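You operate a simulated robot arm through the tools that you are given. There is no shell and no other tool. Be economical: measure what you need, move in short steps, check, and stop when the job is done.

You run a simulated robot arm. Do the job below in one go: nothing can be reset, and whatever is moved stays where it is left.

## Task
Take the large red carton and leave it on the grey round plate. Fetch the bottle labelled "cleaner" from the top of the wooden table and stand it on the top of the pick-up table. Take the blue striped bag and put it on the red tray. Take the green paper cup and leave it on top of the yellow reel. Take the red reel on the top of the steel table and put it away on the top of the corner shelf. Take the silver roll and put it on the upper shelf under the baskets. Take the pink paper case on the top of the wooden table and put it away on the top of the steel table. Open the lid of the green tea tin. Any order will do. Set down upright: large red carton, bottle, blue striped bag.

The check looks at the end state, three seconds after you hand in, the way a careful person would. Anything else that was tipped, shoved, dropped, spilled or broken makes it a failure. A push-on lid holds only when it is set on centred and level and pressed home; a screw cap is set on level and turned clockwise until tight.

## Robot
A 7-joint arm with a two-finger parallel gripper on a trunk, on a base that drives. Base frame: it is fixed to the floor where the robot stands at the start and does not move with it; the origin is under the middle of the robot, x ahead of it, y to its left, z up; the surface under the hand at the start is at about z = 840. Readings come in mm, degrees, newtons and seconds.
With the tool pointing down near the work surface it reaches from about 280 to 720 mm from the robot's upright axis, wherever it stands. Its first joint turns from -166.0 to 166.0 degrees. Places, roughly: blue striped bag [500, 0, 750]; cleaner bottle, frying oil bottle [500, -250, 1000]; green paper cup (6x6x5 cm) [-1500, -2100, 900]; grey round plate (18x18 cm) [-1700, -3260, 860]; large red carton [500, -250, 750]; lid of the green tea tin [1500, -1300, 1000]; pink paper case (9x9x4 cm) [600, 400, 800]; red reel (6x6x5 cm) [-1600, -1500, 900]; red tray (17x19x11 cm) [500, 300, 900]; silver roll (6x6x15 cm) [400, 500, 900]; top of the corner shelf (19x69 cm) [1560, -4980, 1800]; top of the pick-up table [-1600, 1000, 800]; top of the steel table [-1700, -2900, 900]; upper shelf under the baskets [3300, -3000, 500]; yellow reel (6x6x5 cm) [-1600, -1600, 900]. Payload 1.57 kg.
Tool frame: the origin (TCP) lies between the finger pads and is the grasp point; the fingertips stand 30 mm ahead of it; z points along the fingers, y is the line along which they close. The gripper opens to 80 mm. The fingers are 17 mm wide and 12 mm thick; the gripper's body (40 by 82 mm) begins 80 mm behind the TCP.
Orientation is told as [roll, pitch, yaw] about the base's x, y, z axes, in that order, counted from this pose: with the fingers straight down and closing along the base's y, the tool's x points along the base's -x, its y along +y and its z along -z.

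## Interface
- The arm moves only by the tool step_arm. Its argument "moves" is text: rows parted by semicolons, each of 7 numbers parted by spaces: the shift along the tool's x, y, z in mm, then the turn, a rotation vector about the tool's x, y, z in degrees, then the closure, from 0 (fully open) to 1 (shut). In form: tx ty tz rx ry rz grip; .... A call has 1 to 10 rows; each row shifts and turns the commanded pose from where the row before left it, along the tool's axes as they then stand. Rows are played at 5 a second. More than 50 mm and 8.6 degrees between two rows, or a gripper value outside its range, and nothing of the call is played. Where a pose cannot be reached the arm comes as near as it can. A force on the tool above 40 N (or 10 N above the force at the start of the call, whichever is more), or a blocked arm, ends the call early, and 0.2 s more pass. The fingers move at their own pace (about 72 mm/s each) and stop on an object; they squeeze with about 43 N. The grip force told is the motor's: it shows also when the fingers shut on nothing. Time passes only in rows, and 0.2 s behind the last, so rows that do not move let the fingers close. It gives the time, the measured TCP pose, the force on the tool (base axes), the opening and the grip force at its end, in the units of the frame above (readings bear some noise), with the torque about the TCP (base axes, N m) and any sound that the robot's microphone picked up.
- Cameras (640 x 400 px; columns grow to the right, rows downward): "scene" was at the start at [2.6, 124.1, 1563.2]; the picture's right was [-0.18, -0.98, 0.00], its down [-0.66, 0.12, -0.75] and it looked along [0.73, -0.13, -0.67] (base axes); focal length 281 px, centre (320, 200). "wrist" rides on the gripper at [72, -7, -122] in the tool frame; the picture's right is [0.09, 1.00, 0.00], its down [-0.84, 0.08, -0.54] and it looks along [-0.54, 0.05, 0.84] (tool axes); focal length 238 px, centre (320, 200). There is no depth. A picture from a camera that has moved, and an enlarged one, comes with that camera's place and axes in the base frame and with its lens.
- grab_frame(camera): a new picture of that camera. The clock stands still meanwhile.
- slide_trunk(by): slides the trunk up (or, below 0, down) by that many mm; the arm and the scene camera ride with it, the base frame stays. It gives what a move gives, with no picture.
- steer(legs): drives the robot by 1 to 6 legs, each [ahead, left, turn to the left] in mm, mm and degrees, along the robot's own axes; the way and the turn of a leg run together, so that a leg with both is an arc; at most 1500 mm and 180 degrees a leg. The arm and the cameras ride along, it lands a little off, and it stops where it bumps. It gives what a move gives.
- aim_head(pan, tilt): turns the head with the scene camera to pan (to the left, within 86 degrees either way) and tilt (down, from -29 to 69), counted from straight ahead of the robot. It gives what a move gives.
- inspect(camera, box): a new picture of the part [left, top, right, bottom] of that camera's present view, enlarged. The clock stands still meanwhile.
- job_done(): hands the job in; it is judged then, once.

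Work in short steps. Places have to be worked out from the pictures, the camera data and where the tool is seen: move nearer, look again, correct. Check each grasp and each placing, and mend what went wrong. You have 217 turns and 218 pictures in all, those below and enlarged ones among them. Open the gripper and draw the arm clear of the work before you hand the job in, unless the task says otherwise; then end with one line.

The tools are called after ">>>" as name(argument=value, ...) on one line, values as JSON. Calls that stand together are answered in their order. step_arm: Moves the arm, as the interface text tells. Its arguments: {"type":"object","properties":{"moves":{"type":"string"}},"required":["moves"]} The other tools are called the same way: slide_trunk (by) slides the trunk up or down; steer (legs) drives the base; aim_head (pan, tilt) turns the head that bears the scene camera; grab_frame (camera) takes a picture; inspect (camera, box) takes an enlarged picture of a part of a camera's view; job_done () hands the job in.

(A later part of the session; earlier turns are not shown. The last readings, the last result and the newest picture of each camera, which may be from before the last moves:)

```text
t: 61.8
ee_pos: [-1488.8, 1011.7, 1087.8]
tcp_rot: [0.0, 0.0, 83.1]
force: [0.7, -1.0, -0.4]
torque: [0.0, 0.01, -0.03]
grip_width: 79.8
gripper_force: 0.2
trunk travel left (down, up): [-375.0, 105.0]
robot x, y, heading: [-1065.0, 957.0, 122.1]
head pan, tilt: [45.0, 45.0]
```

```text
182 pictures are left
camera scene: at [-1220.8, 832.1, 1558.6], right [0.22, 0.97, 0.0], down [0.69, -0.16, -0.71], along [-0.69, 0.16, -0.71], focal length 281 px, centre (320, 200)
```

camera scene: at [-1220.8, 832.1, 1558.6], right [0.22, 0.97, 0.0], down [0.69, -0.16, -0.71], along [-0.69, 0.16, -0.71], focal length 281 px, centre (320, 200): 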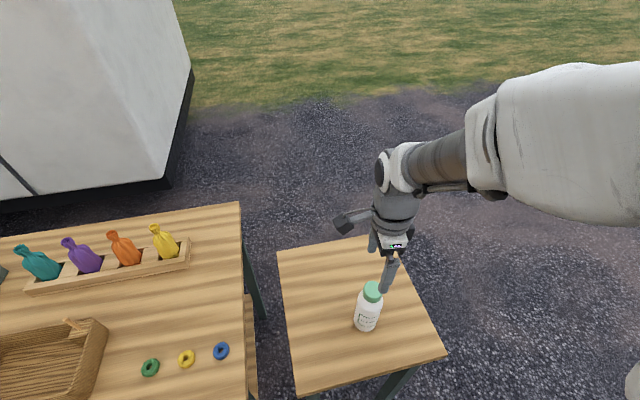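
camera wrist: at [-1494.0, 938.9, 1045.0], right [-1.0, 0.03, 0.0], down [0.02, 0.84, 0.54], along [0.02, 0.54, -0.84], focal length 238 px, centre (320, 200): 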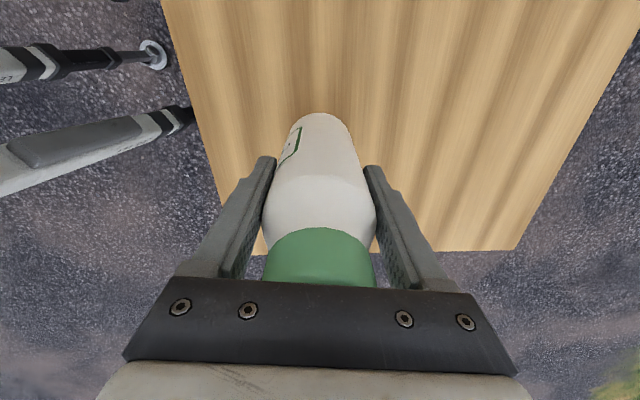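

The cleaner stands upright. Next, the carton: I drive back to the wooden table.

>>> steer(legs=[[-1100, 0, 0], [0, 0, -122], [470, 0, 0]])

>>> aim_head(pan=-20, tilt=45)

>>> grab_frame(camera="scene")

```text
t: 79.4
ee_pos: [266.7, 316.0, 1087.2]
tcp_rot: [-0.1, 0.0, -41.8]
force: [-0.5, -0.9, 0.2]
torque: [-0.04, 0.02, -0.01]
grip_width: 80.3
gripper_force: 0.0
trunk travel left (down, up): [-375.0, 105.0]
robot x, y, heading: [-19.2, -0.8, -2.9]
head pan, tilt: [45.0, 45.0]
```

```text
t: 80.8
ee_pos: [266.6, 315.5, 1086.2]
tcp_rot: [0.0, 0.0, -41.9]
force: [-0.2, -0.5, -0.7]
torque: [-0.02, -0.02, -0.01]
grip_width: 79.7
gripper_force: 0.0
trunk travel left (down, up): [-375.0, 105.0]
robot x, y, heading: [-17.9, -1.2, -3.1]
head pan, tilt: [-20.0, 45.0]
```

```text
181 pictures are left
camera scene: at [-17.8, 111.0, 1558.5], right [-0.39, -0.92, 0.0], down [-0.65, 0.27, -0.71], along [0.65, -0.27, -0.71], focal length 281 px, centre (320, 200)
```

scene: 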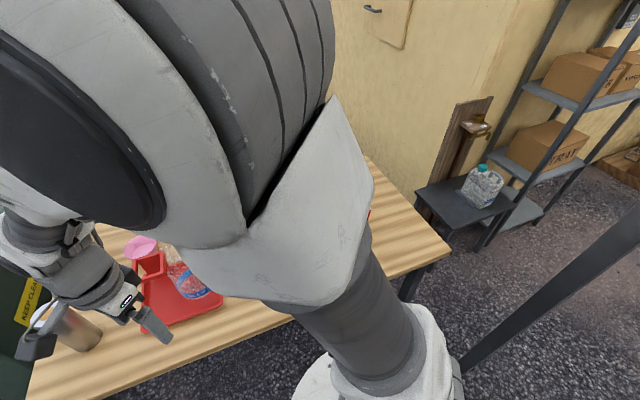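

The arm is on the left side, so I take the pink case first (est. (640, 412), out of reach from here). I raise the hand and shift the robot left and ahead.

>>> step_arm(moves="0 0 -40 0 0 0 0; 0 0 -40 0 0 0 0; 0 0 0 0 0 0 0")

>>> steer(legs=[[70, 195, 3]])

>>> aim_head(pan=10, tilt=45)

>>> grab_frame(camera="scene")

>>> grab_frame(camera="wrist")

```text
t: 81.6
ee_pos: [265.0, 315.0, 1168.5]
tcp_rot: [0.0, 0.1, -41.9]
force: [-0.3, -0.4, -0.2]
torque: [-0.02, -0.01, -0.01]
grip_width: 80.0
gripper_force: 0.1
trunk travel left (down, up): [-375.0, 105.0]
robot x, y, heading: [-13.7, -1.5, -2.8]
head pan, tilt: [-20.0, 45.0]
```

```text
t: 83.7
ee_pos: [324.1, 525.7, 1167.4]
tcp_rot: [0.0, 0.2, -39.0]
force: [0.8, -0.6, -0.6]
torque: [0.0, 0.03, 0.02]
grip_width: 80.0
gripper_force: 0.0
trunk travel left (down, up): [-375.0, 105.0]
robot x, y, heading: [52.2, 194.0, -0.3]
head pan, tilt: [-20.0, 45.0]
```

```text
t: 84.7
ee_pos: [324.5, 526.2, 1168.2]
tcp_rot: [0.0, 0.1, -39.0]
force: [-0.2, 0.2, -0.1]
torque: [-0.01, 0.01, -0.01]
grip_width: 80.3
gripper_force: 0.1
trunk travel left (down, up): [-375.0, 105.0]
robot x, y, heading: [54.8, 196.6, 0.0]
head pan, tilt: [10.0, 45.0]
```

```text
180 pictures are left
camera scene: at [55.6, 348.7, 1558.5], right [0.17, -0.98, 0.0], down [-0.7, -0.12, -0.71], along [0.7, 0.12, -0.71], focal length 281 px, centre (320, 200)
```

scene: 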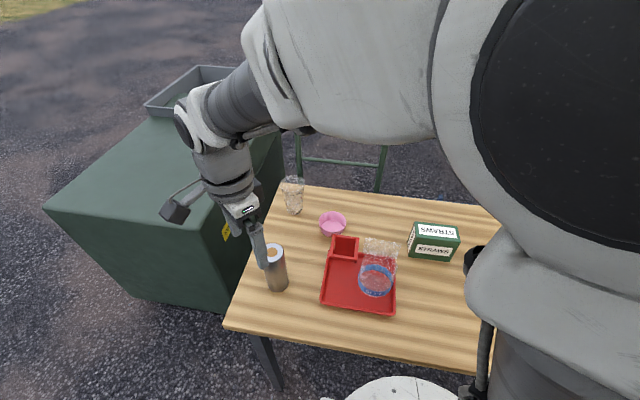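

```text
179 pictures are left
camera wrist: at [263.5, 565.2, 1287.4], right [0.55, 0.83, 0.0], down [0.7, -0.47, 0.54], along [0.45, -0.3, -0.84], focal length 238 px, centre (320, 200)
```

wrist: 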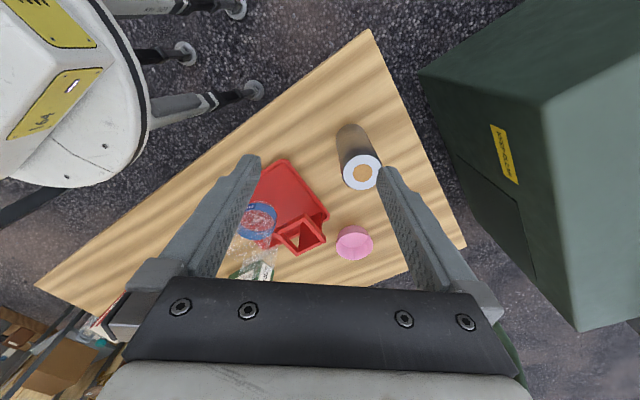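

Pink case ≈ (645, 413), rim z≈880, too wide (90 mm) to span, so I'll pinch its rim wall. I move closer for a better look.

>>> step_arm(moves="-43.5 16.8 0 0 0 0 0; -43.5 16.8 0 0 0 0 0; -43.5 16.8 0 0 0 0 0; -43.5 16.8 0 0 0 0 0; -43.5 16.8 0 0 0 0 0; -43.5 16.8 0 0 0 0 0; 0 0 45 0 0 0 0; 0 0 45 0 0 0 0; 0 0 45 0 0 0 0; 0 0 0 0 0 0 0")

>>> grab_frame(camera="wrist")

>>> inspect(camera="scene", box=[260, 170, 420, 270])

```text
t: 86.9
ee_pos: [587.7, 439.7, 1031.7]
tcp_rot: [0.0, 0.0, -39.0]
force: [0.0, 1.4, -0.6]
torque: [-0.02, 0.01, 0.01]
grip_width: 80.1
gripper_force: 0.0
trunk travel left (down, up): [-375.0, 105.0]
robot x, y, heading: [52.8, 195.7, -0.1]
head pan, tilt: [10.0, 45.0]
```

```text
178 pictures are left
camera wrist: at [528.0, 478.9, 1150.5], right [0.56, 0.83, 0.0], down [0.7, -0.47, 0.54], along [0.45, -0.3, -0.84], focal length 238 px, centre (320, 200)
```

wrist: 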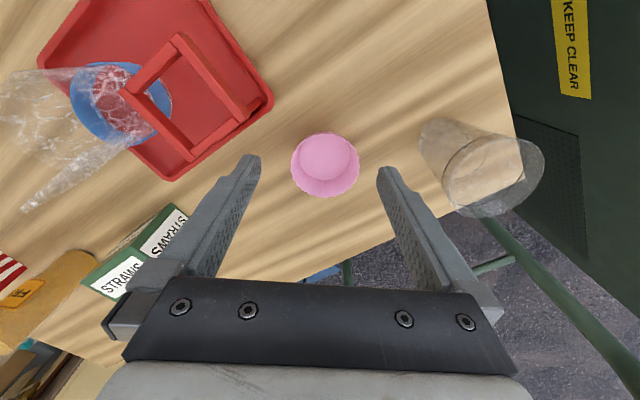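

```text
4.00 times, centred on (340, 220) of scene
camera zoom: at [55.7, 348.8, 1558.5], right [0.17, -0.98, 0.0], down [-0.7, -0.12, -0.71], along [0.7, 0.12, -0.71], focal length 1125 px, centre (240, 120)
```

zoom: 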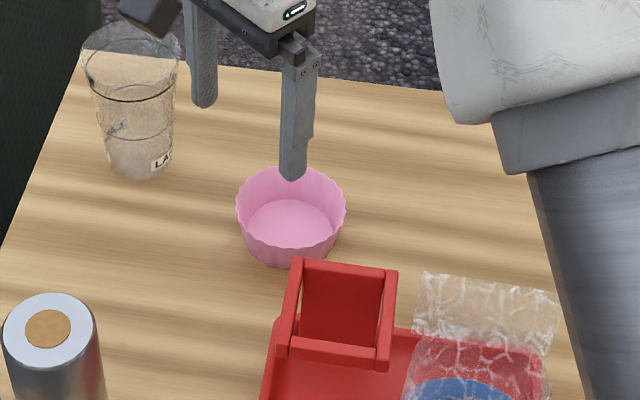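

Case centre ≈ (636, 413), rim radius 42. I position half-open fingers astride the rim at (611, 382) and stop just above to check.

>>> step_arm(moves="-27 -15 0 0 0 0 0.5; -27 -15 0 0 0 0 0.5; 0 0 45 0 0 0 0.5; 0 0 45 0 0 0 0.5; 0 0 15 0 0 0 0.5; 0 0 0 0 0 0 0.5")

>>> grab_frame(camera="wrist")

>>> inspect(camera="scene", box=[260, 170, 420, 270])

```text
t: 88.3
ee_pos: [613.3, 385.9, 925.7]
tcp_rot: [0.0, 0.1, -39.0]
force: [0.0, 1.0, 0.6]
torque: [0.01, -0.01, 0.01]
grip_width: 40.3
gripper_force: 0.0
trunk travel left (down, up): [-375.0, 105.0]
robot x, y, heading: [58.7, 194.5, 0.3]
head pan, tilt: [10.0, 45.0]
```

```text
176 pictures are left
camera wrist: at [552.4, 424.7, 1045.3], right [0.55, 0.83, 0.0], down [0.7, -0.47, 0.54], along [0.45, -0.3, -0.84], focal length 238 px, centre (320, 200)
```

wrist: 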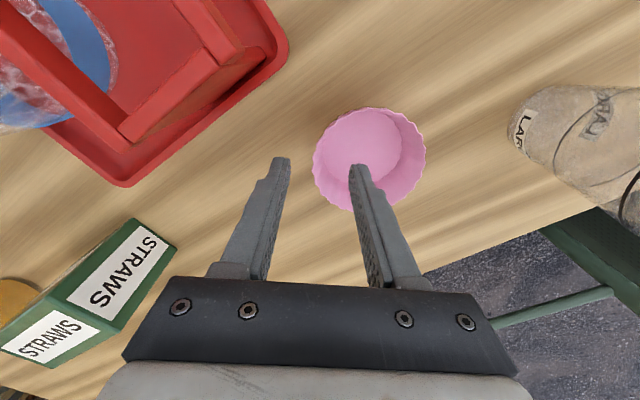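

```text
4.00 times, centred on (340, 220) of scene
camera zoom: at [55.6, 348.8, 1558.5], right [0.17, -0.98, 0.0], down [-0.7, -0.12, -0.71], along [0.7, 0.12, -0.71], focal length 1125 px, centre (240, 120)
```

zoom: 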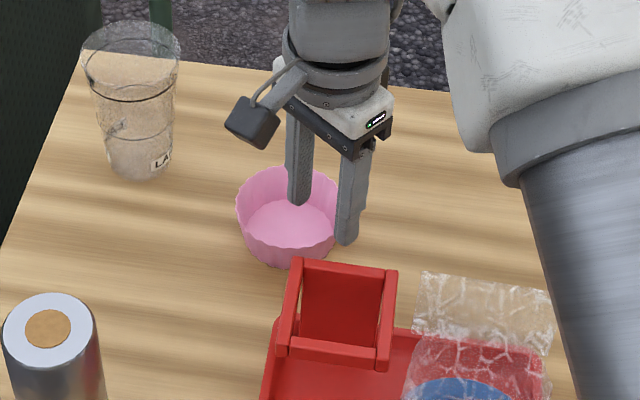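

Fingers straddle the near rim wall well. I shift 3 mm, go down 32 mm and close gently.

>>> step_arm(moves="0 -3 15 0 0 0 0.5; 0 0 17 0 0 0 0.5; 0 0 0 0 0 0 0.7; 0 0 0 0 0 0 0.9; 0 0 0 0 0 0 1; 0 0 0 0 0 0 1")

>>> grab_frame(camera="wrist")

```text
t: 89.7
ee_pos: [612.4, 380.1, 897.2]
tcp_rot: [-0.1, 0.0, -39.0]
force: [1.8, -0.3, 1.8]
torque: [0.14, -0.16, -0.06]
grip_width: 5.1
gripper_force: 24.9
trunk travel left (down, up): [-375.0, 105.0]
robot x, y, heading: [58.9, 197.2, -0.1]
head pan, tilt: [10.0, 45.0]
```

```text
174 pictures are left
camera wrist: at [552.0, 420.5, 1016.4], right [0.56, 0.83, 0.0], down [0.7, -0.47, 0.54], along [0.45, -0.3, -0.84], focal length 238 px, centre (320, 200)
```

wrist: 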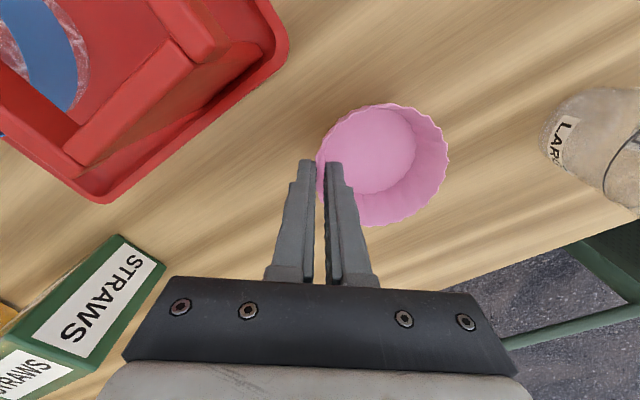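

Wall pinched (5.1 mm). I lift and check.

>>> step_arm(moves="0 0 -15 0 0 0 1; 0 0 -45 0 0 0 1; 0 0 -45 0 0 0 1; 0 0 -45 0 0 0 1; 0 0 -45 0 0 0 1; 0 0 -45 0 0 0 1; 0 0 0 0 0 0 1")

>>> grab_frame(camera="wrist")

```text
t: 91.3
ee_pos: [613.2, 379.7, 1135.5]
tcp_rot: [0.0, 0.1, -39.0]
force: [-1.1, -1.0, -0.1]
torque: [-0.01, -0.04, 0.02]
grip_width: 3.3
gripper_force: 24.3
trunk travel left (down, up): [-375.0, 105.0]
robot x, y, heading: [57.9, 194.4, -0.1]
head pan, tilt: [10.0, 45.0]
```

```text
173 pictures are left
camera wrist: at [552.7, 420.5, 1254.8], right [0.56, 0.83, 0.0], down [0.7, -0.47, 0.54], along [0.45, -0.3, -0.84], focal length 238 px, centre (320, 200)
```

wrist: 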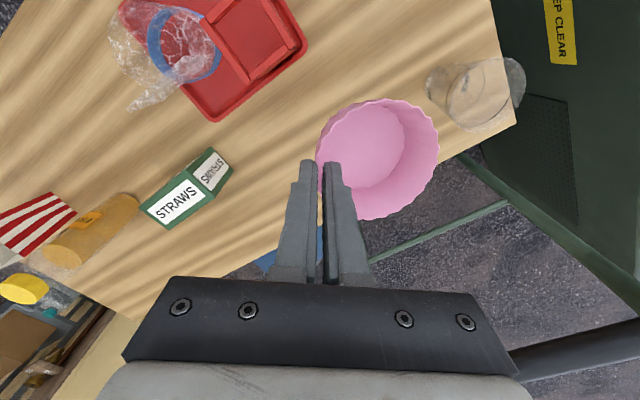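

Held. I bring it in front of the robot, then back away and turn toward the steel bench.

>>> step_arm(moves="4.8 -42.5 0 0 0 0 1; 4.8 -42.5 0 0 0 0 1; 4.8 -42.5 0 0 0 0 1; 4.8 -42.5 0 0 0 0 1; 4.8 -42.5 0 0 0 0 1; 4.8 -42.5 0 0 0 0 1; 0 0 0 0 0 0 1")

>>> steer(legs=[[-750, 0, 0], [0, 0, -90]])

>>> aim_head(pan=20, tilt=20)

>>> grab_frame(camera="scene")

>>> aim_head(pan=-40, tilt=25)

>>> grab_frame(camera="scene")

```text
t: 92.9
ee_pos: [427.9, 199.2, 1136.0]
tcp_rot: [0.0, 0.1, -39.0]
force: [0.1, 1.0, -0.4]
torque: [0.03, 0.01, 0.02]
grip_width: 2.4
gripper_force: 24.3
trunk travel left (down, up): [-375.0, 105.0]
robot x, y, heading: [55.4, 196.9, 0.1]
head pan, tilt: [10.0, 45.0]
```

```text
t: 103.4
ee_pos: [-704.2, -168.8, 1135.7]
tcp_rot: [0.0, 0.1, -130.8]
force: [-0.6, -0.1, 0.1]
torque: [-0.04, -0.01, 0.0]
grip_width: 1.5
gripper_force: 23.1
trunk travel left (down, up): [-375.0, 105.0]
robot x, y, heading: [-696.9, 205.9, -91.5]
head pan, tilt: [10.0, 45.0]
```

```text
t: 104.2
ee_pos: [-704.5, -168.2, 1136.3]
tcp_rot: [0.0, 0.2, -130.8]
force: [0.5, -0.5, -0.9]
torque: [-0.02, 0.02, 0.03]
grip_width: 1.6
gripper_force: 23.3
trunk travel left (down, up): [-375.0, 105.0]
robot x, y, heading: [-698.1, 205.8, -91.7]
head pan, tilt: [20.0, 20.0]
```

```text
172 pictures are left
camera scene: at [-525.9, 190.7, 1597.1], right [-0.95, -0.31, 0.0], down [-0.11, 0.33, -0.94], along [0.29, -0.89, -0.34], focal length 281 px, centre (320, 200)
```

scene: 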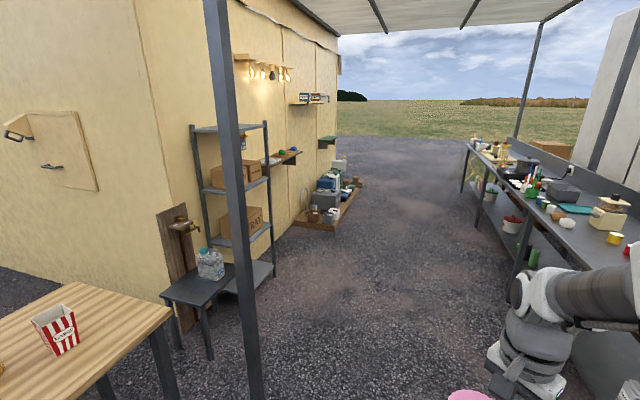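

```text
t: 105.5
ee_pos: [-704.4, -168.9, 1134.5]
tcp_rot: [0.1, 0.1, -130.7]
force: [-0.1, -0.2, -0.2]
torque: [-0.01, 0.03, 0.02]
grip_width: 1.3
gripper_force: 23.4
trunk travel left (down, up): [-375.0, 105.0]
robot x, y, heading: [-701.7, 205.7, -91.7]
head pan, tilt: [-40.0, 25.0]
```

```text
171 pictures are left
camera scene: at [-616.3, 210.3, 1589.1], right [-0.75, 0.66, 0.0], down [0.28, 0.32, -0.91], along [-0.6, -0.68, -0.42], focal length 281 px, centre (320, 200)
```

scene: 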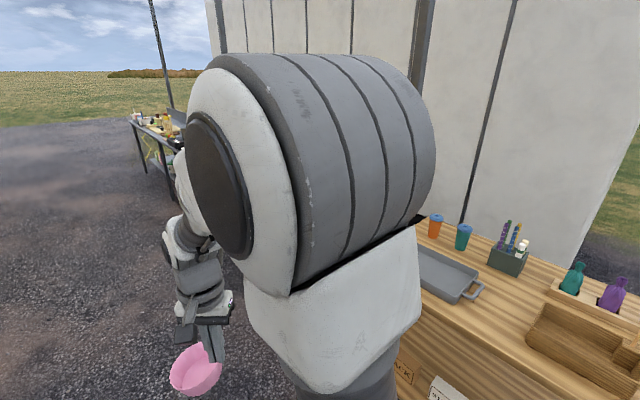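

The grip width is creeping down (5→1.3 mm); I check the case in the fingers.

>>> grab_frame(camera="wrist")

```text
170 pictures are left
camera wrist: at [-663.3, -109.7, 1255.8], right [0.82, -0.58, 0.0], down [-0.49, -0.69, 0.54], along [-0.31, -0.44, -0.84], focal length 238 px, centre (320, 200)
```

wrist: 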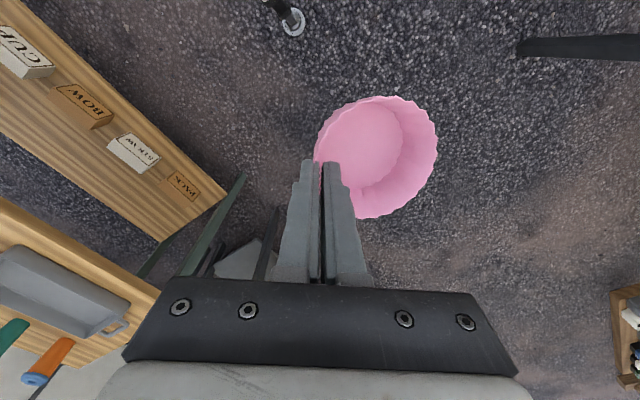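

The case is still held in the same place. I drive along the bench front to y≈-1500 and look at the bench from there.

>>> steer(legs=[[1500, 0, 0], [150, -50, 0]])

>>> aim_head(pan=-60, tilt=35)

>>> grab_frame(camera="scene")

>>> aim_head(pan=-15, tilt=25)

>>> grab_frame(camera="scene")

```text
t: 116.9
ee_pos: [-761.8, -1856.2, 1137.1]
tcp_rot: [-0.1, 0.1, -128.7]
force: [-0.3, -0.2, -0.2]
torque: [0.02, -0.02, -0.01]
grip_width: 1.5
gripper_force: 22.9
trunk travel left (down, up): [-375.0, 105.0]
robot x, y, heading: [-770.4, -1483.3, -89.8]
head pan, tilt: [-40.0, 25.0]
```

```text
t: 117.8
ee_pos: [-760.8, -1855.8, 1135.8]
tcp_rot: [0.0, 0.1, -128.7]
force: [0.0, -0.3, 0.3]
torque: [0.01, 0.03, 0.01]
grip_width: 1.3
gripper_force: 23.5
trunk travel left (down, up): [-375.0, 105.0]
robot x, y, heading: [-767.1, -1479.2, -89.4]
head pan, tilt: [-60.0, 35.0]
```

```text
169 pictures are left
camera scene: at [-704.0, -1448.2, 1573.4], right [-0.51, 0.86, 0.0], down [0.49, 0.29, -0.82], along [-0.71, -0.41, -0.57], focal length 281 px, centre (320, 200)
```

scene: 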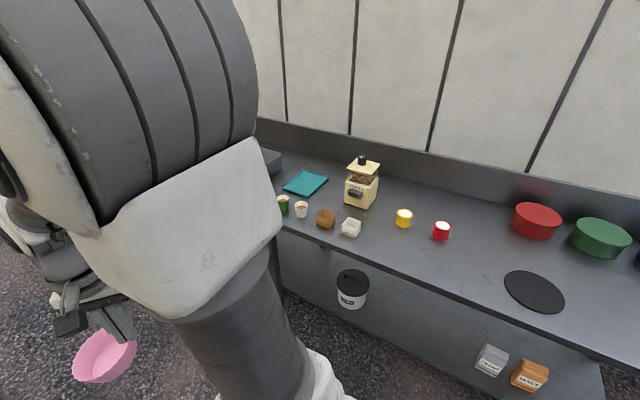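

```text
t: 118.9
ee_pos: [-760.5, -1857.0, 1135.5]
tcp_rot: [0.0, 0.0, -128.6]
force: [-0.9, 0.0, 0.2]
torque: [-0.03, -0.02, 0.01]
grip_width: 1.2
gripper_force: 23.4
trunk travel left (down, up): [-375.0, 105.0]
robot x, y, heading: [-768.2, -1484.4, -89.8]
head pan, tilt: [-15.0, 25.0]
```

```text
168 pictures are left
camera scene: at [-651.4, -1492.8, 1589.1], right [-0.97, 0.25, 0.0], down [0.11, 0.41, -0.91], along [-0.23, -0.88, -0.42], focal length 281 px, centre (320, 200)
```

scene: 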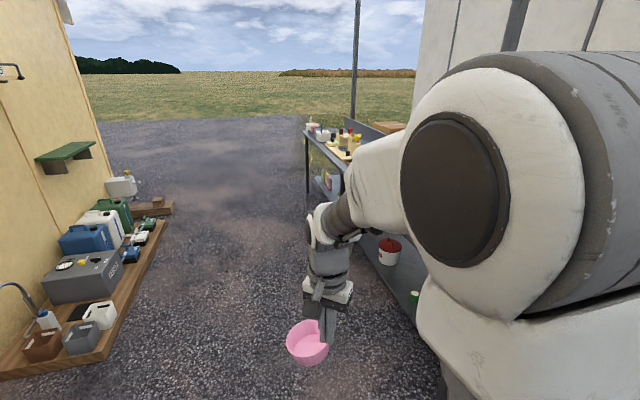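

Free bench area near (-1440, -1370) between the red reel and the black disc. I turn to face the bench and approach.

>>> steer(legs=[[-90, 0, 0], [0, 0, -90], [170, 0, 0]])

>>> aim_head(pan=0, tilt=42)

>>> grab_frame(camera="scene")

>>> grab_frame(camera="wrist")

```text
t: 126.7
ee_pos: [-1310.9, -1387.9, 1135.8]
tcp_rot: [-0.1, 0.1, 140.3]
force: [-0.1, 0.4, -0.7]
torque: [0.03, 0.04, 0.01]
grip_width: 1.5
gripper_force: 22.9
trunk travel left (down, up): [-375.0, 105.0]
robot x, y, heading: [-940.6, -1385.6, 179.1]
head pan, tilt: [-15.0, 25.0]
```

```text
t: 127.5
ee_pos: [-1311.6, -1387.3, 1136.3]
tcp_rot: [0.0, 0.1, 140.3]
force: [-0.1, -0.6, 0.2]
torque: [0.02, -0.03, 0.01]
grip_width: 1.6
gripper_force: 23.1
trunk travel left (down, up): [-375.0, 105.0]
robot x, y, heading: [-938.1, -1388.0, 179.2]
head pan, tilt: [0.0, 42.0]
```

```text
167 pictures are left
camera scene: at [-942.7, -1528.6, 1562.9], right [0.01, 1.0, 0.0], down [0.67, -0.01, -0.74], along [-0.74, 0.01, -0.67], focal length 281 px, centre (320, 200)
```

scene: 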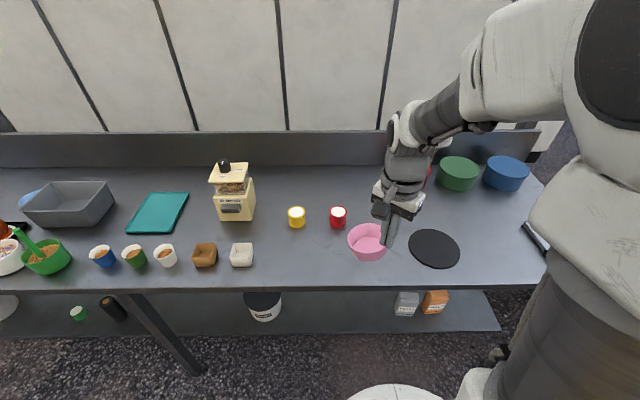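

```text
166 pictures are left
camera wrist: at [-1251.8, -1427.7, 1255.8], right [-0.56, -0.83, 0.0], down [-0.69, 0.47, 0.54], along [-0.45, 0.31, -0.84], focal length 238 px, centre (320, 200)
```

wrist: 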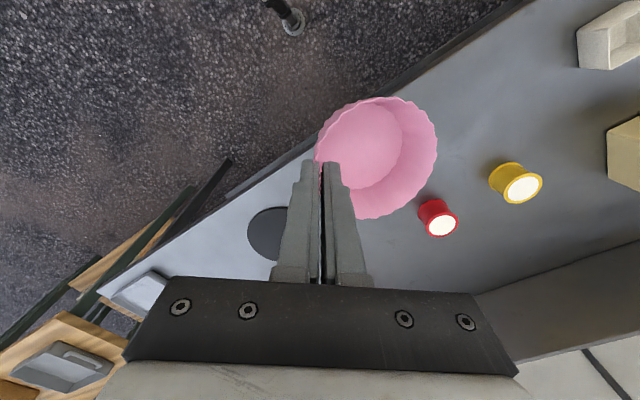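

I carry the case over (-1445, -1355) and lower to a little above the bench.

>>> step_arm(moves="-41 6 0 0 0 0 1; -41 6 0 0 0 0 1; -41 6 0 0 0 0 1; 0 0 45 0 0 0 1; 0 0 45 0 0 0 1; 0 0 45 0 0 0 1; 0 0 20 0 0 0 1; 0 0 0 0 0 0 1")

>>> inspect(camera="scene", box=[300, 170, 460, 270])

```text
t: 129.3
ee_pos: [-1416.5, -1323.5, 982.5]
tcp_rot: [0.0, 0.1, 140.3]
force: [-0.8, -0.7, 0.4]
torque: [0.03, 0.02, -0.01]
grip_width: 1.7
gripper_force: 23.2
trunk travel left (down, up): [-375.0, 105.0]
robot x, y, heading: [-934.9, -1386.5, 179.3]
head pan, tilt: [0.0, 42.0]
```

```text
4.00 times, centred on (380, 220) of scene
camera zoom: at [-942.7, -1528.7, 1562.9], right [0.01, 1.0, 0.0], down [0.67, -0.01, -0.74], along [-0.74, 0.01, -0.67], focal length 1125 px, centre (80, 120)
```

zoom: 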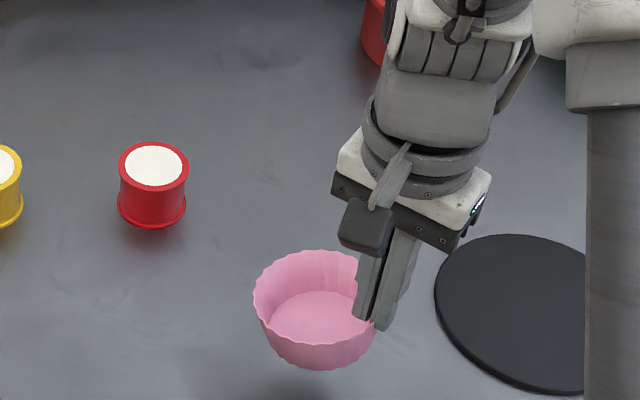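

Still above the surface. I lower in small steps watching force.

>>> step_arm(moves="0 0 10 0 0 0 1; 0 0 6 0 0 0 1; 0 0 3 0 0 0 1; 0 0 0 0 0 0 1")

>>> step_arm(moves="0 0 2 0 0 0 1; 0 0 2 0 0 0 1; 0 0 0 0 0 0 1")

>>> inspect(camera="scene", box=[300, 170, 460, 270])

```text
t: 130.3
ee_pos: [-1418.6, -1323.9, 963.4]
tcp_rot: [0.0, 0.0, 140.4]
force: [-0.5, -0.1, -0.4]
torque: [0.01, -0.02, 0.04]
grip_width: 1.4
gripper_force: 22.8
trunk travel left (down, up): [-375.0, 105.0]
robot x, y, heading: [-938.2, -1387.4, 179.3]
head pan, tilt: [0.0, 42.0]
```

```text
t: 131.1
ee_pos: [-1416.8, -1323.1, 957.9]
tcp_rot: [-0.1, 0.1, 140.2]
force: [0.8, 0.4, 0.4]
torque: [0.04, 0.02, -0.01]
grip_width: 1.2
gripper_force: 23.3
trunk travel left (down, up): [-375.0, 105.0]
robot x, y, heading: [-936.9, -1384.2, 179.2]
head pan, tilt: [0.0, 42.0]
```

```text
4.00 times, centred on (380, 220) of scene
camera zoom: at [-942.7, -1528.6, 1562.9], right [0.01, 1.0, 0.0], down [0.67, -0.01, -0.74], along [-0.74, 0.01, -0.67], focal length 1125 px, centre (80, 120)
```

zoom: 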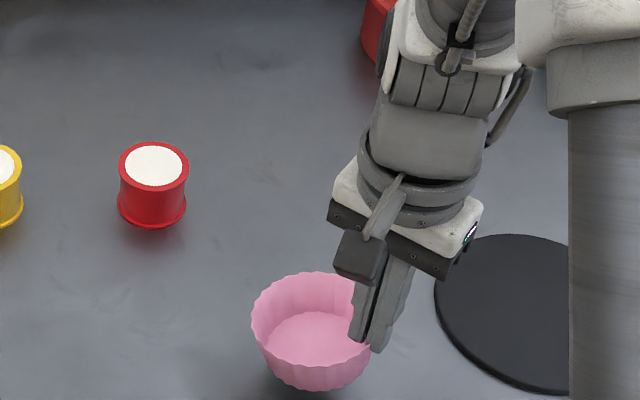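

No contact; the bench top must be a bit lower. Continuing down.

>>> step_arm(moves="0 0 3 0 0 0 1; 0 0 3 0 0 0 1; 0 0 3 0 0 0 1; 0 0 0 0 0 0 1")

>>> inspect(camera="scene", box=[320, 190, 440, 290])

```text
t: 132.1
ee_pos: [-1417.4, -1322.9, 949.0]
tcp_rot: [0.0, 0.1, 140.3]
force: [-0.5, 0.7, -0.8]
torque: [-0.01, 0.0, -0.03]
grip_width: 1.6
gripper_force: 23.4
trunk travel left (down, up): [-375.0, 105.0]
robot x, y, heading: [-935.4, -1385.8, 179.6]
head pan, tilt: [0.0, 42.0]
```

```text
4.00 times, centred on (380, 240) of scene
camera zoom: at [-942.7, -1528.6, 1562.9], right [0.01, 1.0, 0.0], down [0.67, -0.01, -0.74], along [-0.74, 0.01, -0.67], focal length 1125 px, centre (80, 40)
```

zoom: 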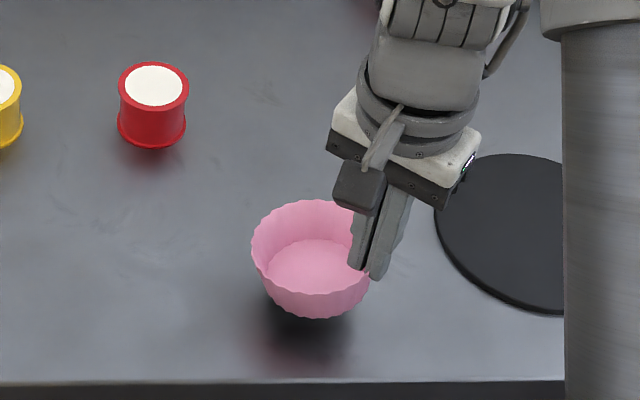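

The reflection shows the case is still a couple of cm up. I go down further in small steps.

>>> step_arm(moves="0 0 5 0 0 0 1; 0 0 5 0 0 0 1; 0 0 4 0 0 0 1; 0 0 0 0 0 0 1")

>>> inspect(camera="scene", box=[320, 190, 440, 290])

```text
t: 133.1
ee_pos: [-1417.6, -1322.5, 934.9]
tcp_rot: [0.0, 0.1, 140.2]
force: [-0.2, -0.4, 0.5]
torque: [0.02, 0.01, -0.02]
grip_width: 1.6
gripper_force: 23.1
trunk travel left (down, up): [-375.0, 105.0]
robot x, y, heading: [-943.0, -1388.7, 179.3]
head pan, tilt: [0.0, 42.0]
```

```text
4.00 times, centred on (380, 240) of scene
camera zoom: at [-942.7, -1528.6, 1562.9], right [0.01, 1.0, 0.0], down [0.67, -0.01, -0.74], along [-0.74, 0.01, -0.67], focal length 1125 px, centre (80, 40)
```

zoom: 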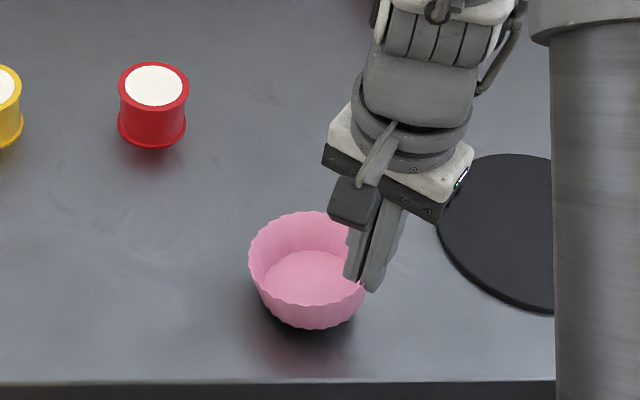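

>>> step_arm(moves="0 0 4 0 0 0 1; 0 0 3 0 0 0 1; 0 0 3 0 0 0 1; 0 0 0 0 0 0 1")

>>> inspect(camera="scene", box=[320, 190, 440, 290])

```text
t: 134.1
ee_pos: [-1415.9, -1322.5, 925.4]
tcp_rot: [-0.1, 0.0, 140.3]
force: [1.7, 0.8, 3.4]
torque: [-0.19, 0.06, 0.04]
grip_width: 2.0
gripper_force: 23.1
trunk travel left (down, up): [-375.0, 105.0]
robot x, y, heading: [-939.1, -1387.9, 179.3]
head pan, tilt: [0.0, 42.0]
```

```text
4.00 times, centred on (380, 240) of scene
camera zoom: at [-942.3, -1528.6, 1562.9], right [0.01, 1.0, 0.0], down [0.67, -0.01, -0.74], along [-0.74, 0.01, -0.67], focal length 1125 px, centre (80, 40)
```

zoom: 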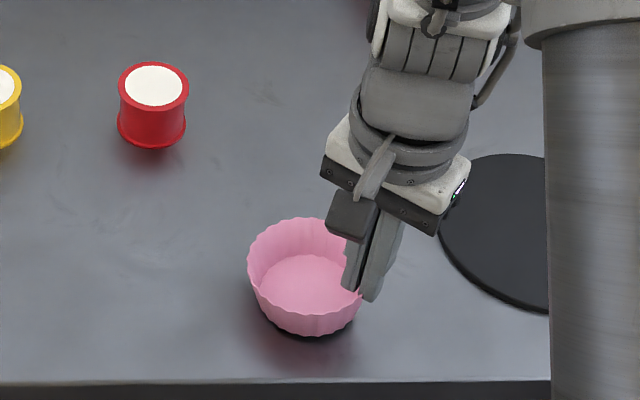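

Contact on its low side (3.4 N). Bench top is about 865. I lower 2 mm more, open partly and rise.

>>> step_arm(moves="0 0 2 0 0 0 1; 0 0 0 0 0 0 0.8; 0 0 0 0 0 0 0.6; 0 0 0 0 0 0 0.6; 0 0 -20 0 0 0 0.6; 0 0 -45 0 0 0 0.6; 0 0 -45 0 0 0 0.6; 0 0 -45 0 0 0 0; 0 0 -45 0 0 0 0; 0 0 0 0 0 0 0")

>>> grab_frame(camera="scene")

>>> grab_frame(camera="wrist")

```text
t: 136.3
ee_pos: [-1415.9, -1325.9, 1124.2]
tcp_rot: [0.0, -0.1, 140.3]
force: [0.1, 0.2, 0.5]
torque: [-0.01, 0.01, -0.02]
grip_width: 79.9
gripper_force: 0.0
trunk travel left (down, up): [-375.0, 105.0]
robot x, y, heading: [-936.7, -1390.3, 179.1]
head pan, tilt: [0.0, 42.0]
```

```text
160 pictures are left
camera scene: at [-942.5, -1528.7, 1562.8], right [0.01, 1.0, 0.0], down [0.67, -0.01, -0.74], along [-0.74, 0.01, -0.67], focal length 281 px, centre (320, 200)
```

scene: 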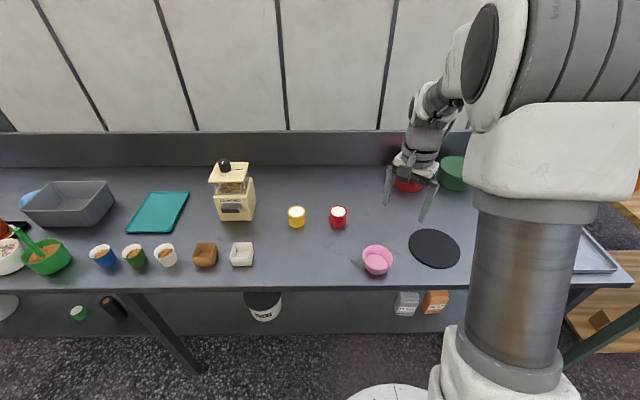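

```text
159 pictures are left
camera wrist: at [-1358.2, -1366.1, 1243.6], right [-0.56, -0.83, 0.0], down [-0.69, 0.47, 0.54], along [-0.45, 0.31, -0.84], focal length 238 px, centre (320, 200)
```

wrist: 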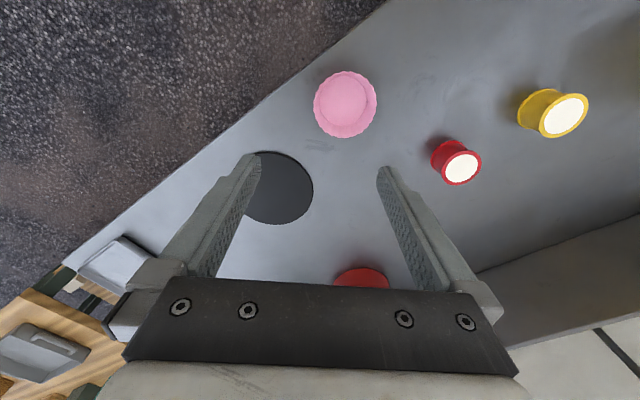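

Pink case stands on the bench. Next the green cup; I enlarge to see it and the reels.

>>> inspect(camera="scene", box=[80, 220, 240, 290])

>>> steer(legs=[[35, 430, 0]])

>>> aim_head(pan=20, tilt=42)

>>> grab_frame(camera="scene")

```text
4.00 times, centred on (160, 255) of scene
camera zoom: at [-942.5, -1528.7, 1562.8], right [0.01, 1.0, 0.0], down [0.67, -0.01, -0.74], along [-0.74, 0.01, -0.67], focal length 1125 px, centre (960, -20)
```

zoom: 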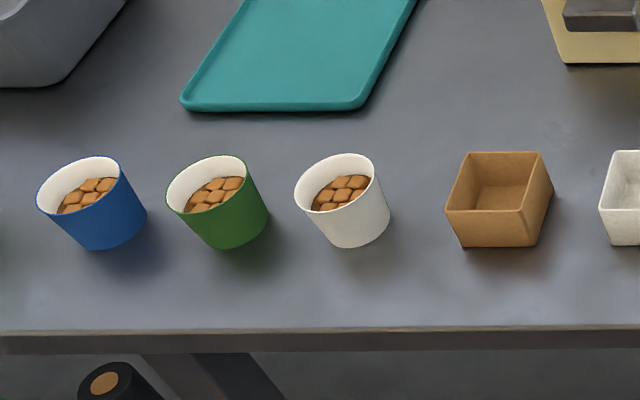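

```text
t: 140.0
ee_pos: [-1459.1, -1739.6, 1123.9]
tcp_rot: [0.0, 0.1, 139.7]
force: [-0.9, 0.5, 0.3]
torque: [0.02, -0.01, -0.01]
grip_width: 80.0
gripper_force: 0.2
trunk travel left (down, up): [-375.0, 105.0]
robot x, y, heading: [-981.3, -1806.2, 178.7]
head pan, tilt: [0.0, 42.0]
```

```text
t: 140.8
ee_pos: [-1459.0, -1739.6, 1123.8]
tcp_rot: [0.0, 0.1, 139.8]
force: [0.7, -0.7, -0.1]
torque: [0.04, 0.0, 0.0]
grip_width: 79.9
gripper_force: 0.0
trunk travel left (down, up): [-375.0, 105.0]
robot x, y, heading: [-980.6, -1807.7, 178.4]
head pan, tilt: [20.0, 42.0]
```

```text
157 pictures are left
camera scene: at [-983.2, -1978.2, 1562.9], right [-0.32, 0.95, 0.0], down [0.63, 0.21, -0.74], along [-0.7, -0.24, -0.67], focal length 281 px, centre (320, 200)
```

scene: 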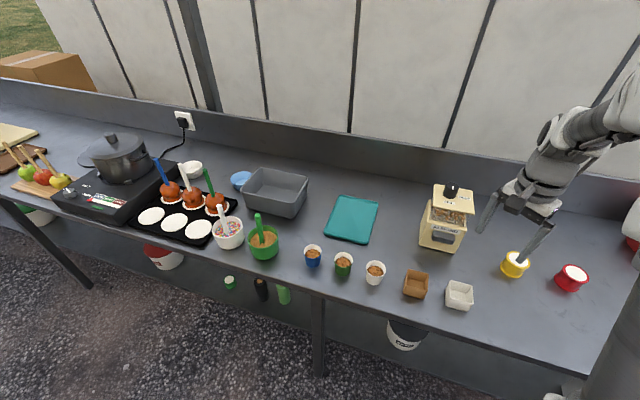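

Green cup (with candies, must stay upright) ≈ (-1454, -2065), neighbours ±90 mm in y, so fingers should close along x. I rotate to yaw 90 and move over it.

>>> step_arm(moves="0 0 0 0 0 8.3 0; 0 0 0 0 0 8.3 0; 0 0 0 0 0 8.3 0; 0 0 0 0 0 8.3 0; 0 0 0 0 0 8.3 0; 0 0 0 0 0 8.3 0; 0 0 0 0 0 0 0")

>>> step_arm(moves="49 0 0 0 0 0 0; 49 0 0 0 0 0 0; 49 0 0 0 0 0 0; 49 0 0 0 0 0 0; 49 0 0 0 0 0 0; 49 0 0 0 0 0 0; 46 0 0 0 0 0 0; 0 0 40 0 0 0 0; 0 0 25 0 0 0 0; 0 0 0 0 0 0 0")

>>> grab_frame(camera="wrist")

>>> inspect(camera="scene", box=[260, 200, 420, 300])

```text
t: 142.4
ee_pos: [-1459.0, -1741.6, 1122.9]
tcp_rot: [-0.1, -0.1, 89.7]
force: [-0.8, 0.1, 0.3]
torque: [-0.01, 0.01, 0.01]
grip_width: 80.1
gripper_force: 0.1
trunk travel left (down, up): [-375.0, 105.0]
robot x, y, heading: [-979.6, -1808.9, 178.7]
head pan, tilt: [20.0, 42.0]
```

```text
t: 144.6
ee_pos: [-1459.2, -2081.2, 1059.1]
tcp_rot: [-0.1, 0.1, 89.9]
force: [-0.2, -0.3, 0.7]
torque: [-0.01, 0.01, -0.03]
grip_width: 80.1
gripper_force: 0.1
trunk travel left (down, up): [-375.0, 105.0]
robot x, y, heading: [-980.0, -1810.6, 178.4]
head pan, tilt: [20.0, 42.0]
```

```text
156 pictures are left
camera wrist: at [-1452.5, -2152.3, 1179.0], right [-1.0, -0.09, 0.0], down [-0.08, 0.84, 0.54], along [-0.05, 0.54, -0.84], focal length 238 px, centre (320, 200)
```

wrist: 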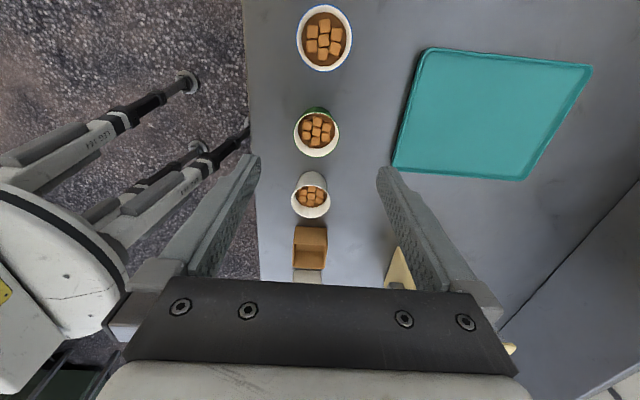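

```text
4.00 times, centred on (340, 250) of scene
camera zoom: at [-983.2, -1978.3, 1562.9], right [-0.32, 0.95, 0.0], down [0.63, 0.21, -0.74], along [-0.7, -0.24, -0.67], focal length 1125 px, centre (240, 0)
```

zoom: 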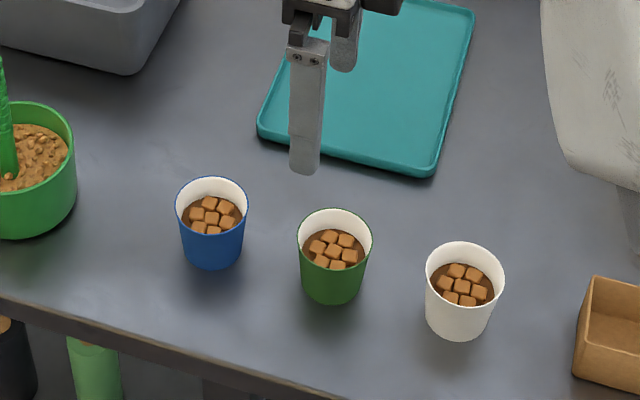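

Cup rim centre ≈ (-1457, -2069), z≈915. I descend around it to z≈902 and close.

>>> step_arm(moves="-12 -2 0 0 0 0 0; 0 0 45 0 0 0 0; 0 0 45 0 0 0 0; 0 0 45 0 0 0 0; 0 0 20 0 0 0 0; 0 0 0 0 0 0 0")

>>> grab_frame(camera="wrist")

```text
t: 146.0
ee_pos: [-1458.0, -2069.7, 900.3]
tcp_rot: [0.0, 0.0, 89.9]
force: [1.5, 0.4, 0.3]
torque: [0.0, 0.01, -0.02]
grip_width: 80.0
gripper_force: 0.0
trunk travel left (down, up): [-375.0, 105.0]
robot x, y, heading: [-980.6, -1809.0, 178.7]
head pan, tilt: [20.0, 42.0]
```

```text
154 pictures are left
camera wrist: at [-1452.2, -2142.3, 1020.5], right [-1.0, -0.09, 0.0], down [-0.08, 0.84, 0.54], along [-0.05, 0.54, -0.84], focal length 238 px, centre (320, 200)
```

wrist: 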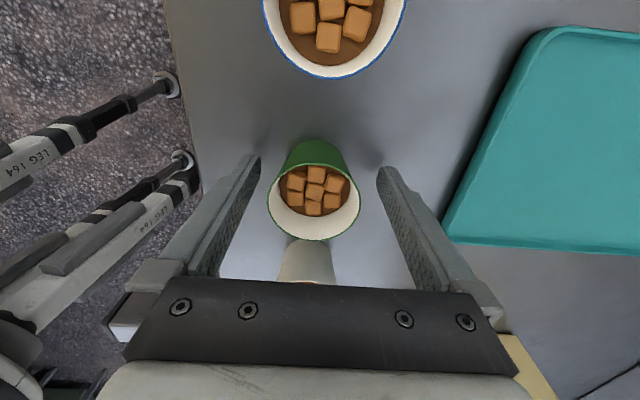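

The cup is centred between the fingers. I nudge 5 mm and close.

>>> step_arm(moves="5 0 0 0 0 0 0; 0 0 0 0 0 0 0.4; 0 0 0 0 0 0 0.7; 0 0 0 0 0 0 1; 0 0 0 0 0 0 1; 0 0 0 0 0 0 1")

>>> step_arm(moves="0 0 -15 0 0 0 1; 0 0 -25 0 0 0 1; 0 0 -30 0 0 0 1; 0 0 -30 0 0 0 1; 0 0 0 0 0 0 1")

>>> grab_frame(camera="wrist")

>>> inspect(camera="scene", box=[260, 160, 420, 300])

```text
t: 147.4
ee_pos: [-1460.3, -2075.6, 901.7]
tcp_rot: [-0.1, 0.0, 89.9]
force: [0.0, 0.3, -1.2]
torque: [0.01, -0.01, 0.0]
grip_width: 51.6
gripper_force: 42.4
trunk travel left (down, up): [-375.0, 105.0]
robot x, y, heading: [-976.8, -1812.1, 178.5]
head pan, tilt: [20.0, 42.0]
```

```text
t: 148.6
ee_pos: [-1458.9, -2074.8, 1003.5]
tcp_rot: [-0.2, 0.1, 90.0]
force: [-0.3, -0.4, -0.9]
torque: [-0.04, 0.01, 0.01]
grip_width: 51.7
gripper_force: 43.2
trunk travel left (down, up): [-375.0, 105.0]
robot x, y, heading: [-981.2, -1807.0, 178.8]
head pan, tilt: [20.0, 42.0]
```

```text
153 pictures are left
camera wrist: at [-1454.0, -2146.3, 1122.6], right [-1.0, -0.09, 0.0], down [-0.08, 0.84, 0.54], along [-0.05, 0.54, -0.84], focal length 238 px, centre (320, 200)
```

wrist: 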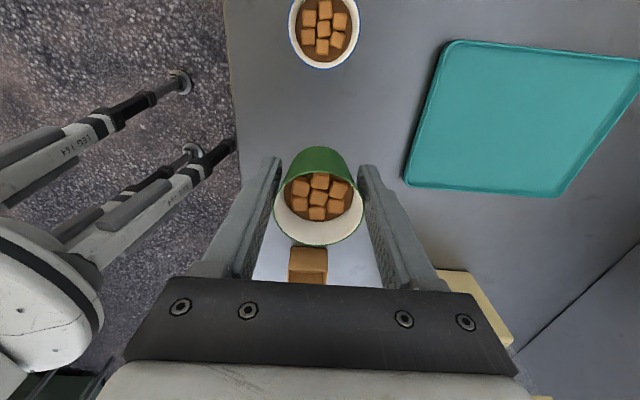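

```text
2.86 times, centred on (340, 230) of scene
camera zoom: at [-983.1, -1978.2, 1562.9], right [-0.32, 0.95, 0.0], down [0.63, 0.21, -0.74], along [-0.7, -0.24, -0.67], focal length 804 px, centre (263, 114)
```

zoom: 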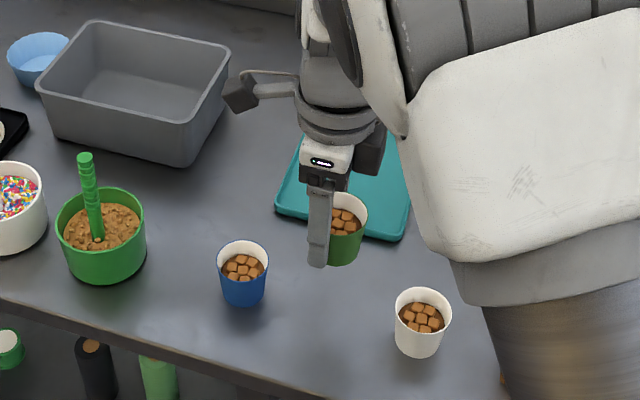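

The cup is held level. I lift higher and move along the bench front to opposite the yellow reel.

>>> step_arm(moves="0 -10 -35 0 0 0 1; 0 -10 -35 0 0 0 1; -40 -5 -20 0 0 0 1; -46 0 0 0 0 0 1; -46 0 0 0 0 0 1; -46 0 0 0 0 0 1; -46 0 0 0 0 0 1; -46 0 0 0 0 0 1; -46 0 0 0 0 0 1; -46 0 0 0 0 0 1")

>>> step_arm(moves="-46 0 0 0 0 0 1; -35 0 0 0 0 0 1; 0 0 0 0 0 0 1")

>>> aim_head(pan=-10, tilt=42)

>>> grab_frame(camera="scene")

>>> grab_frame(camera="wrist")

```text
t: 150.8
ee_pos: [-1433.9, -1712.5, 1091.2]
tcp_rot: [-0.1, 0.0, 89.9]
force: [-0.4, 0.1, -0.3]
torque: [-0.01, -0.01, 0.0]
grip_width: 51.5
gripper_force: 42.6
trunk travel left (down, up): [-375.0, 105.0]
robot x, y, heading: [-980.8, -1806.5, 178.6]
head pan, tilt: [20.0, 42.0]
```

```text
t: 151.6
ee_pos: [-1431.8, -1627.4, 1092.1]
tcp_rot: [0.1, 0.0, 89.8]
force: [0.3, 0.4, -0.5]
torque: [-0.05, 0.01, 0.0]
grip_width: 51.7
gripper_force: 42.3
trunk travel left (down, up): [-375.0, 105.0]
robot x, y, heading: [-978.6, -1805.6, 178.6]
head pan, tilt: [20.0, 42.0]
```

```text
t: 152.6
ee_pos: [-1431.4, -1628.2, 1091.8]
tcp_rot: [-0.1, 0.0, 89.9]
force: [0.0, 1.5, -0.5]
torque: [-0.01, 0.0, 0.0]
grip_width: 51.7
gripper_force: 43.6
trunk travel left (down, up): [-375.0, 105.0]
robot x, y, heading: [-980.5, -1812.9, 178.7]
head pan, tilt: [-10.0, 42.0]
```

```text
151 pictures are left
camera scene: at [-986.0, -1935.1, 1562.9], right [0.2, 0.98, 0.0], down [0.66, -0.13, -0.74], along [-0.73, 0.15, -0.67], focal length 281 px, centre (320, 200)
```

scene: 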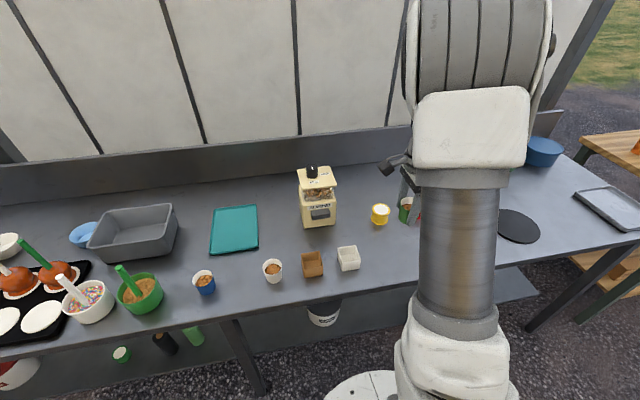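

```text
150 pictures are left
camera wrist: at [-1425.9, -1700.4, 1211.9], right [-1.0, -0.09, 0.0], down [-0.08, 0.84, 0.54], along [-0.05, 0.54, -0.84], focal length 238 px, centre (320, 200)
```

wrist: 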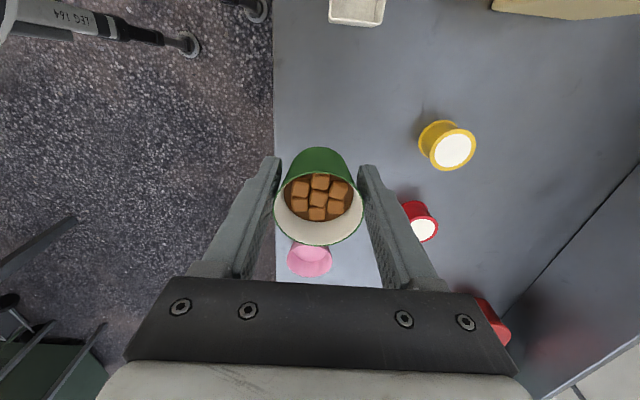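

Yellow reel top ≈ (-1610, -1605), z≈915. I move the cup over it and lower to ~25 mm above.

>>> step_arm(moves="-7 45 0 0 0 0 1; -7 45 0 0 0 0 1; -6 45 0 0 0 0 1; -6 44 0 0 0 0 1; 0 0 40 0 0 0 1; 0 0 40 0 0 0 1; 0 0 25 0 0 0 1; 0 0 0 0 0 0 1")

>>> grab_frame(camera="wrist")

>>> inspect(camera="scene", box=[320, 150, 440, 250])

```text
t: 154.4
ee_pos: [-1607.4, -1604.2, 989.8]
tcp_rot: [0.0, 0.0, 89.9]
force: [0.8, 0.3, -1.0]
torque: [-0.04, 0.02, 0.02]
grip_width: 51.7
gripper_force: 43.1
trunk travel left (down, up): [-375.0, 105.0]
robot x, y, heading: [-982.9, -1807.1, 178.3]
head pan, tilt: [-10.0, 42.0]
```

```text
149 pictures are left
camera wrist: at [-1602.4, -1676.1, 1109.8], right [-1.0, -0.09, 0.0], down [-0.08, 0.84, 0.54], along [-0.05, 0.54, -0.84], focal length 238 px, centre (320, 200)
```

wrist: 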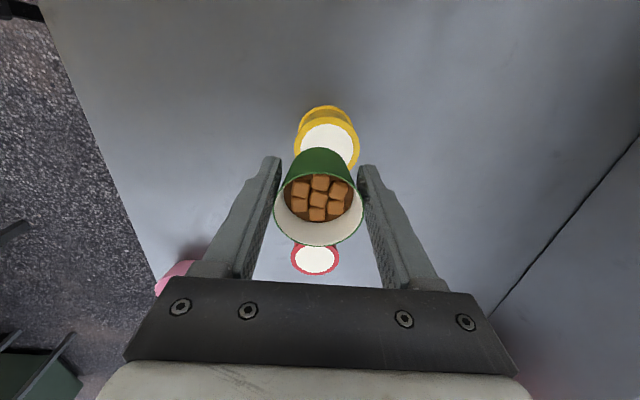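

```text
4.00 times, centred on (380, 200) of scene
camera zoom: at [-986.0, -1935.0, 1562.9], right [0.2, 0.98, 0.0], down [0.66, -0.13, -0.74], along [-0.73, 0.15, -0.67], focal length 1125 px, centre (80, 200)
```

zoom: 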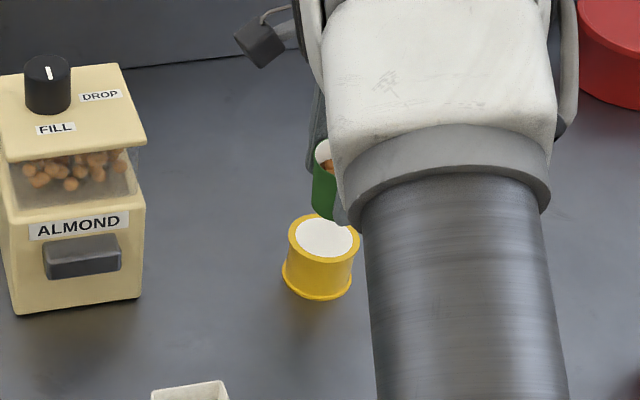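

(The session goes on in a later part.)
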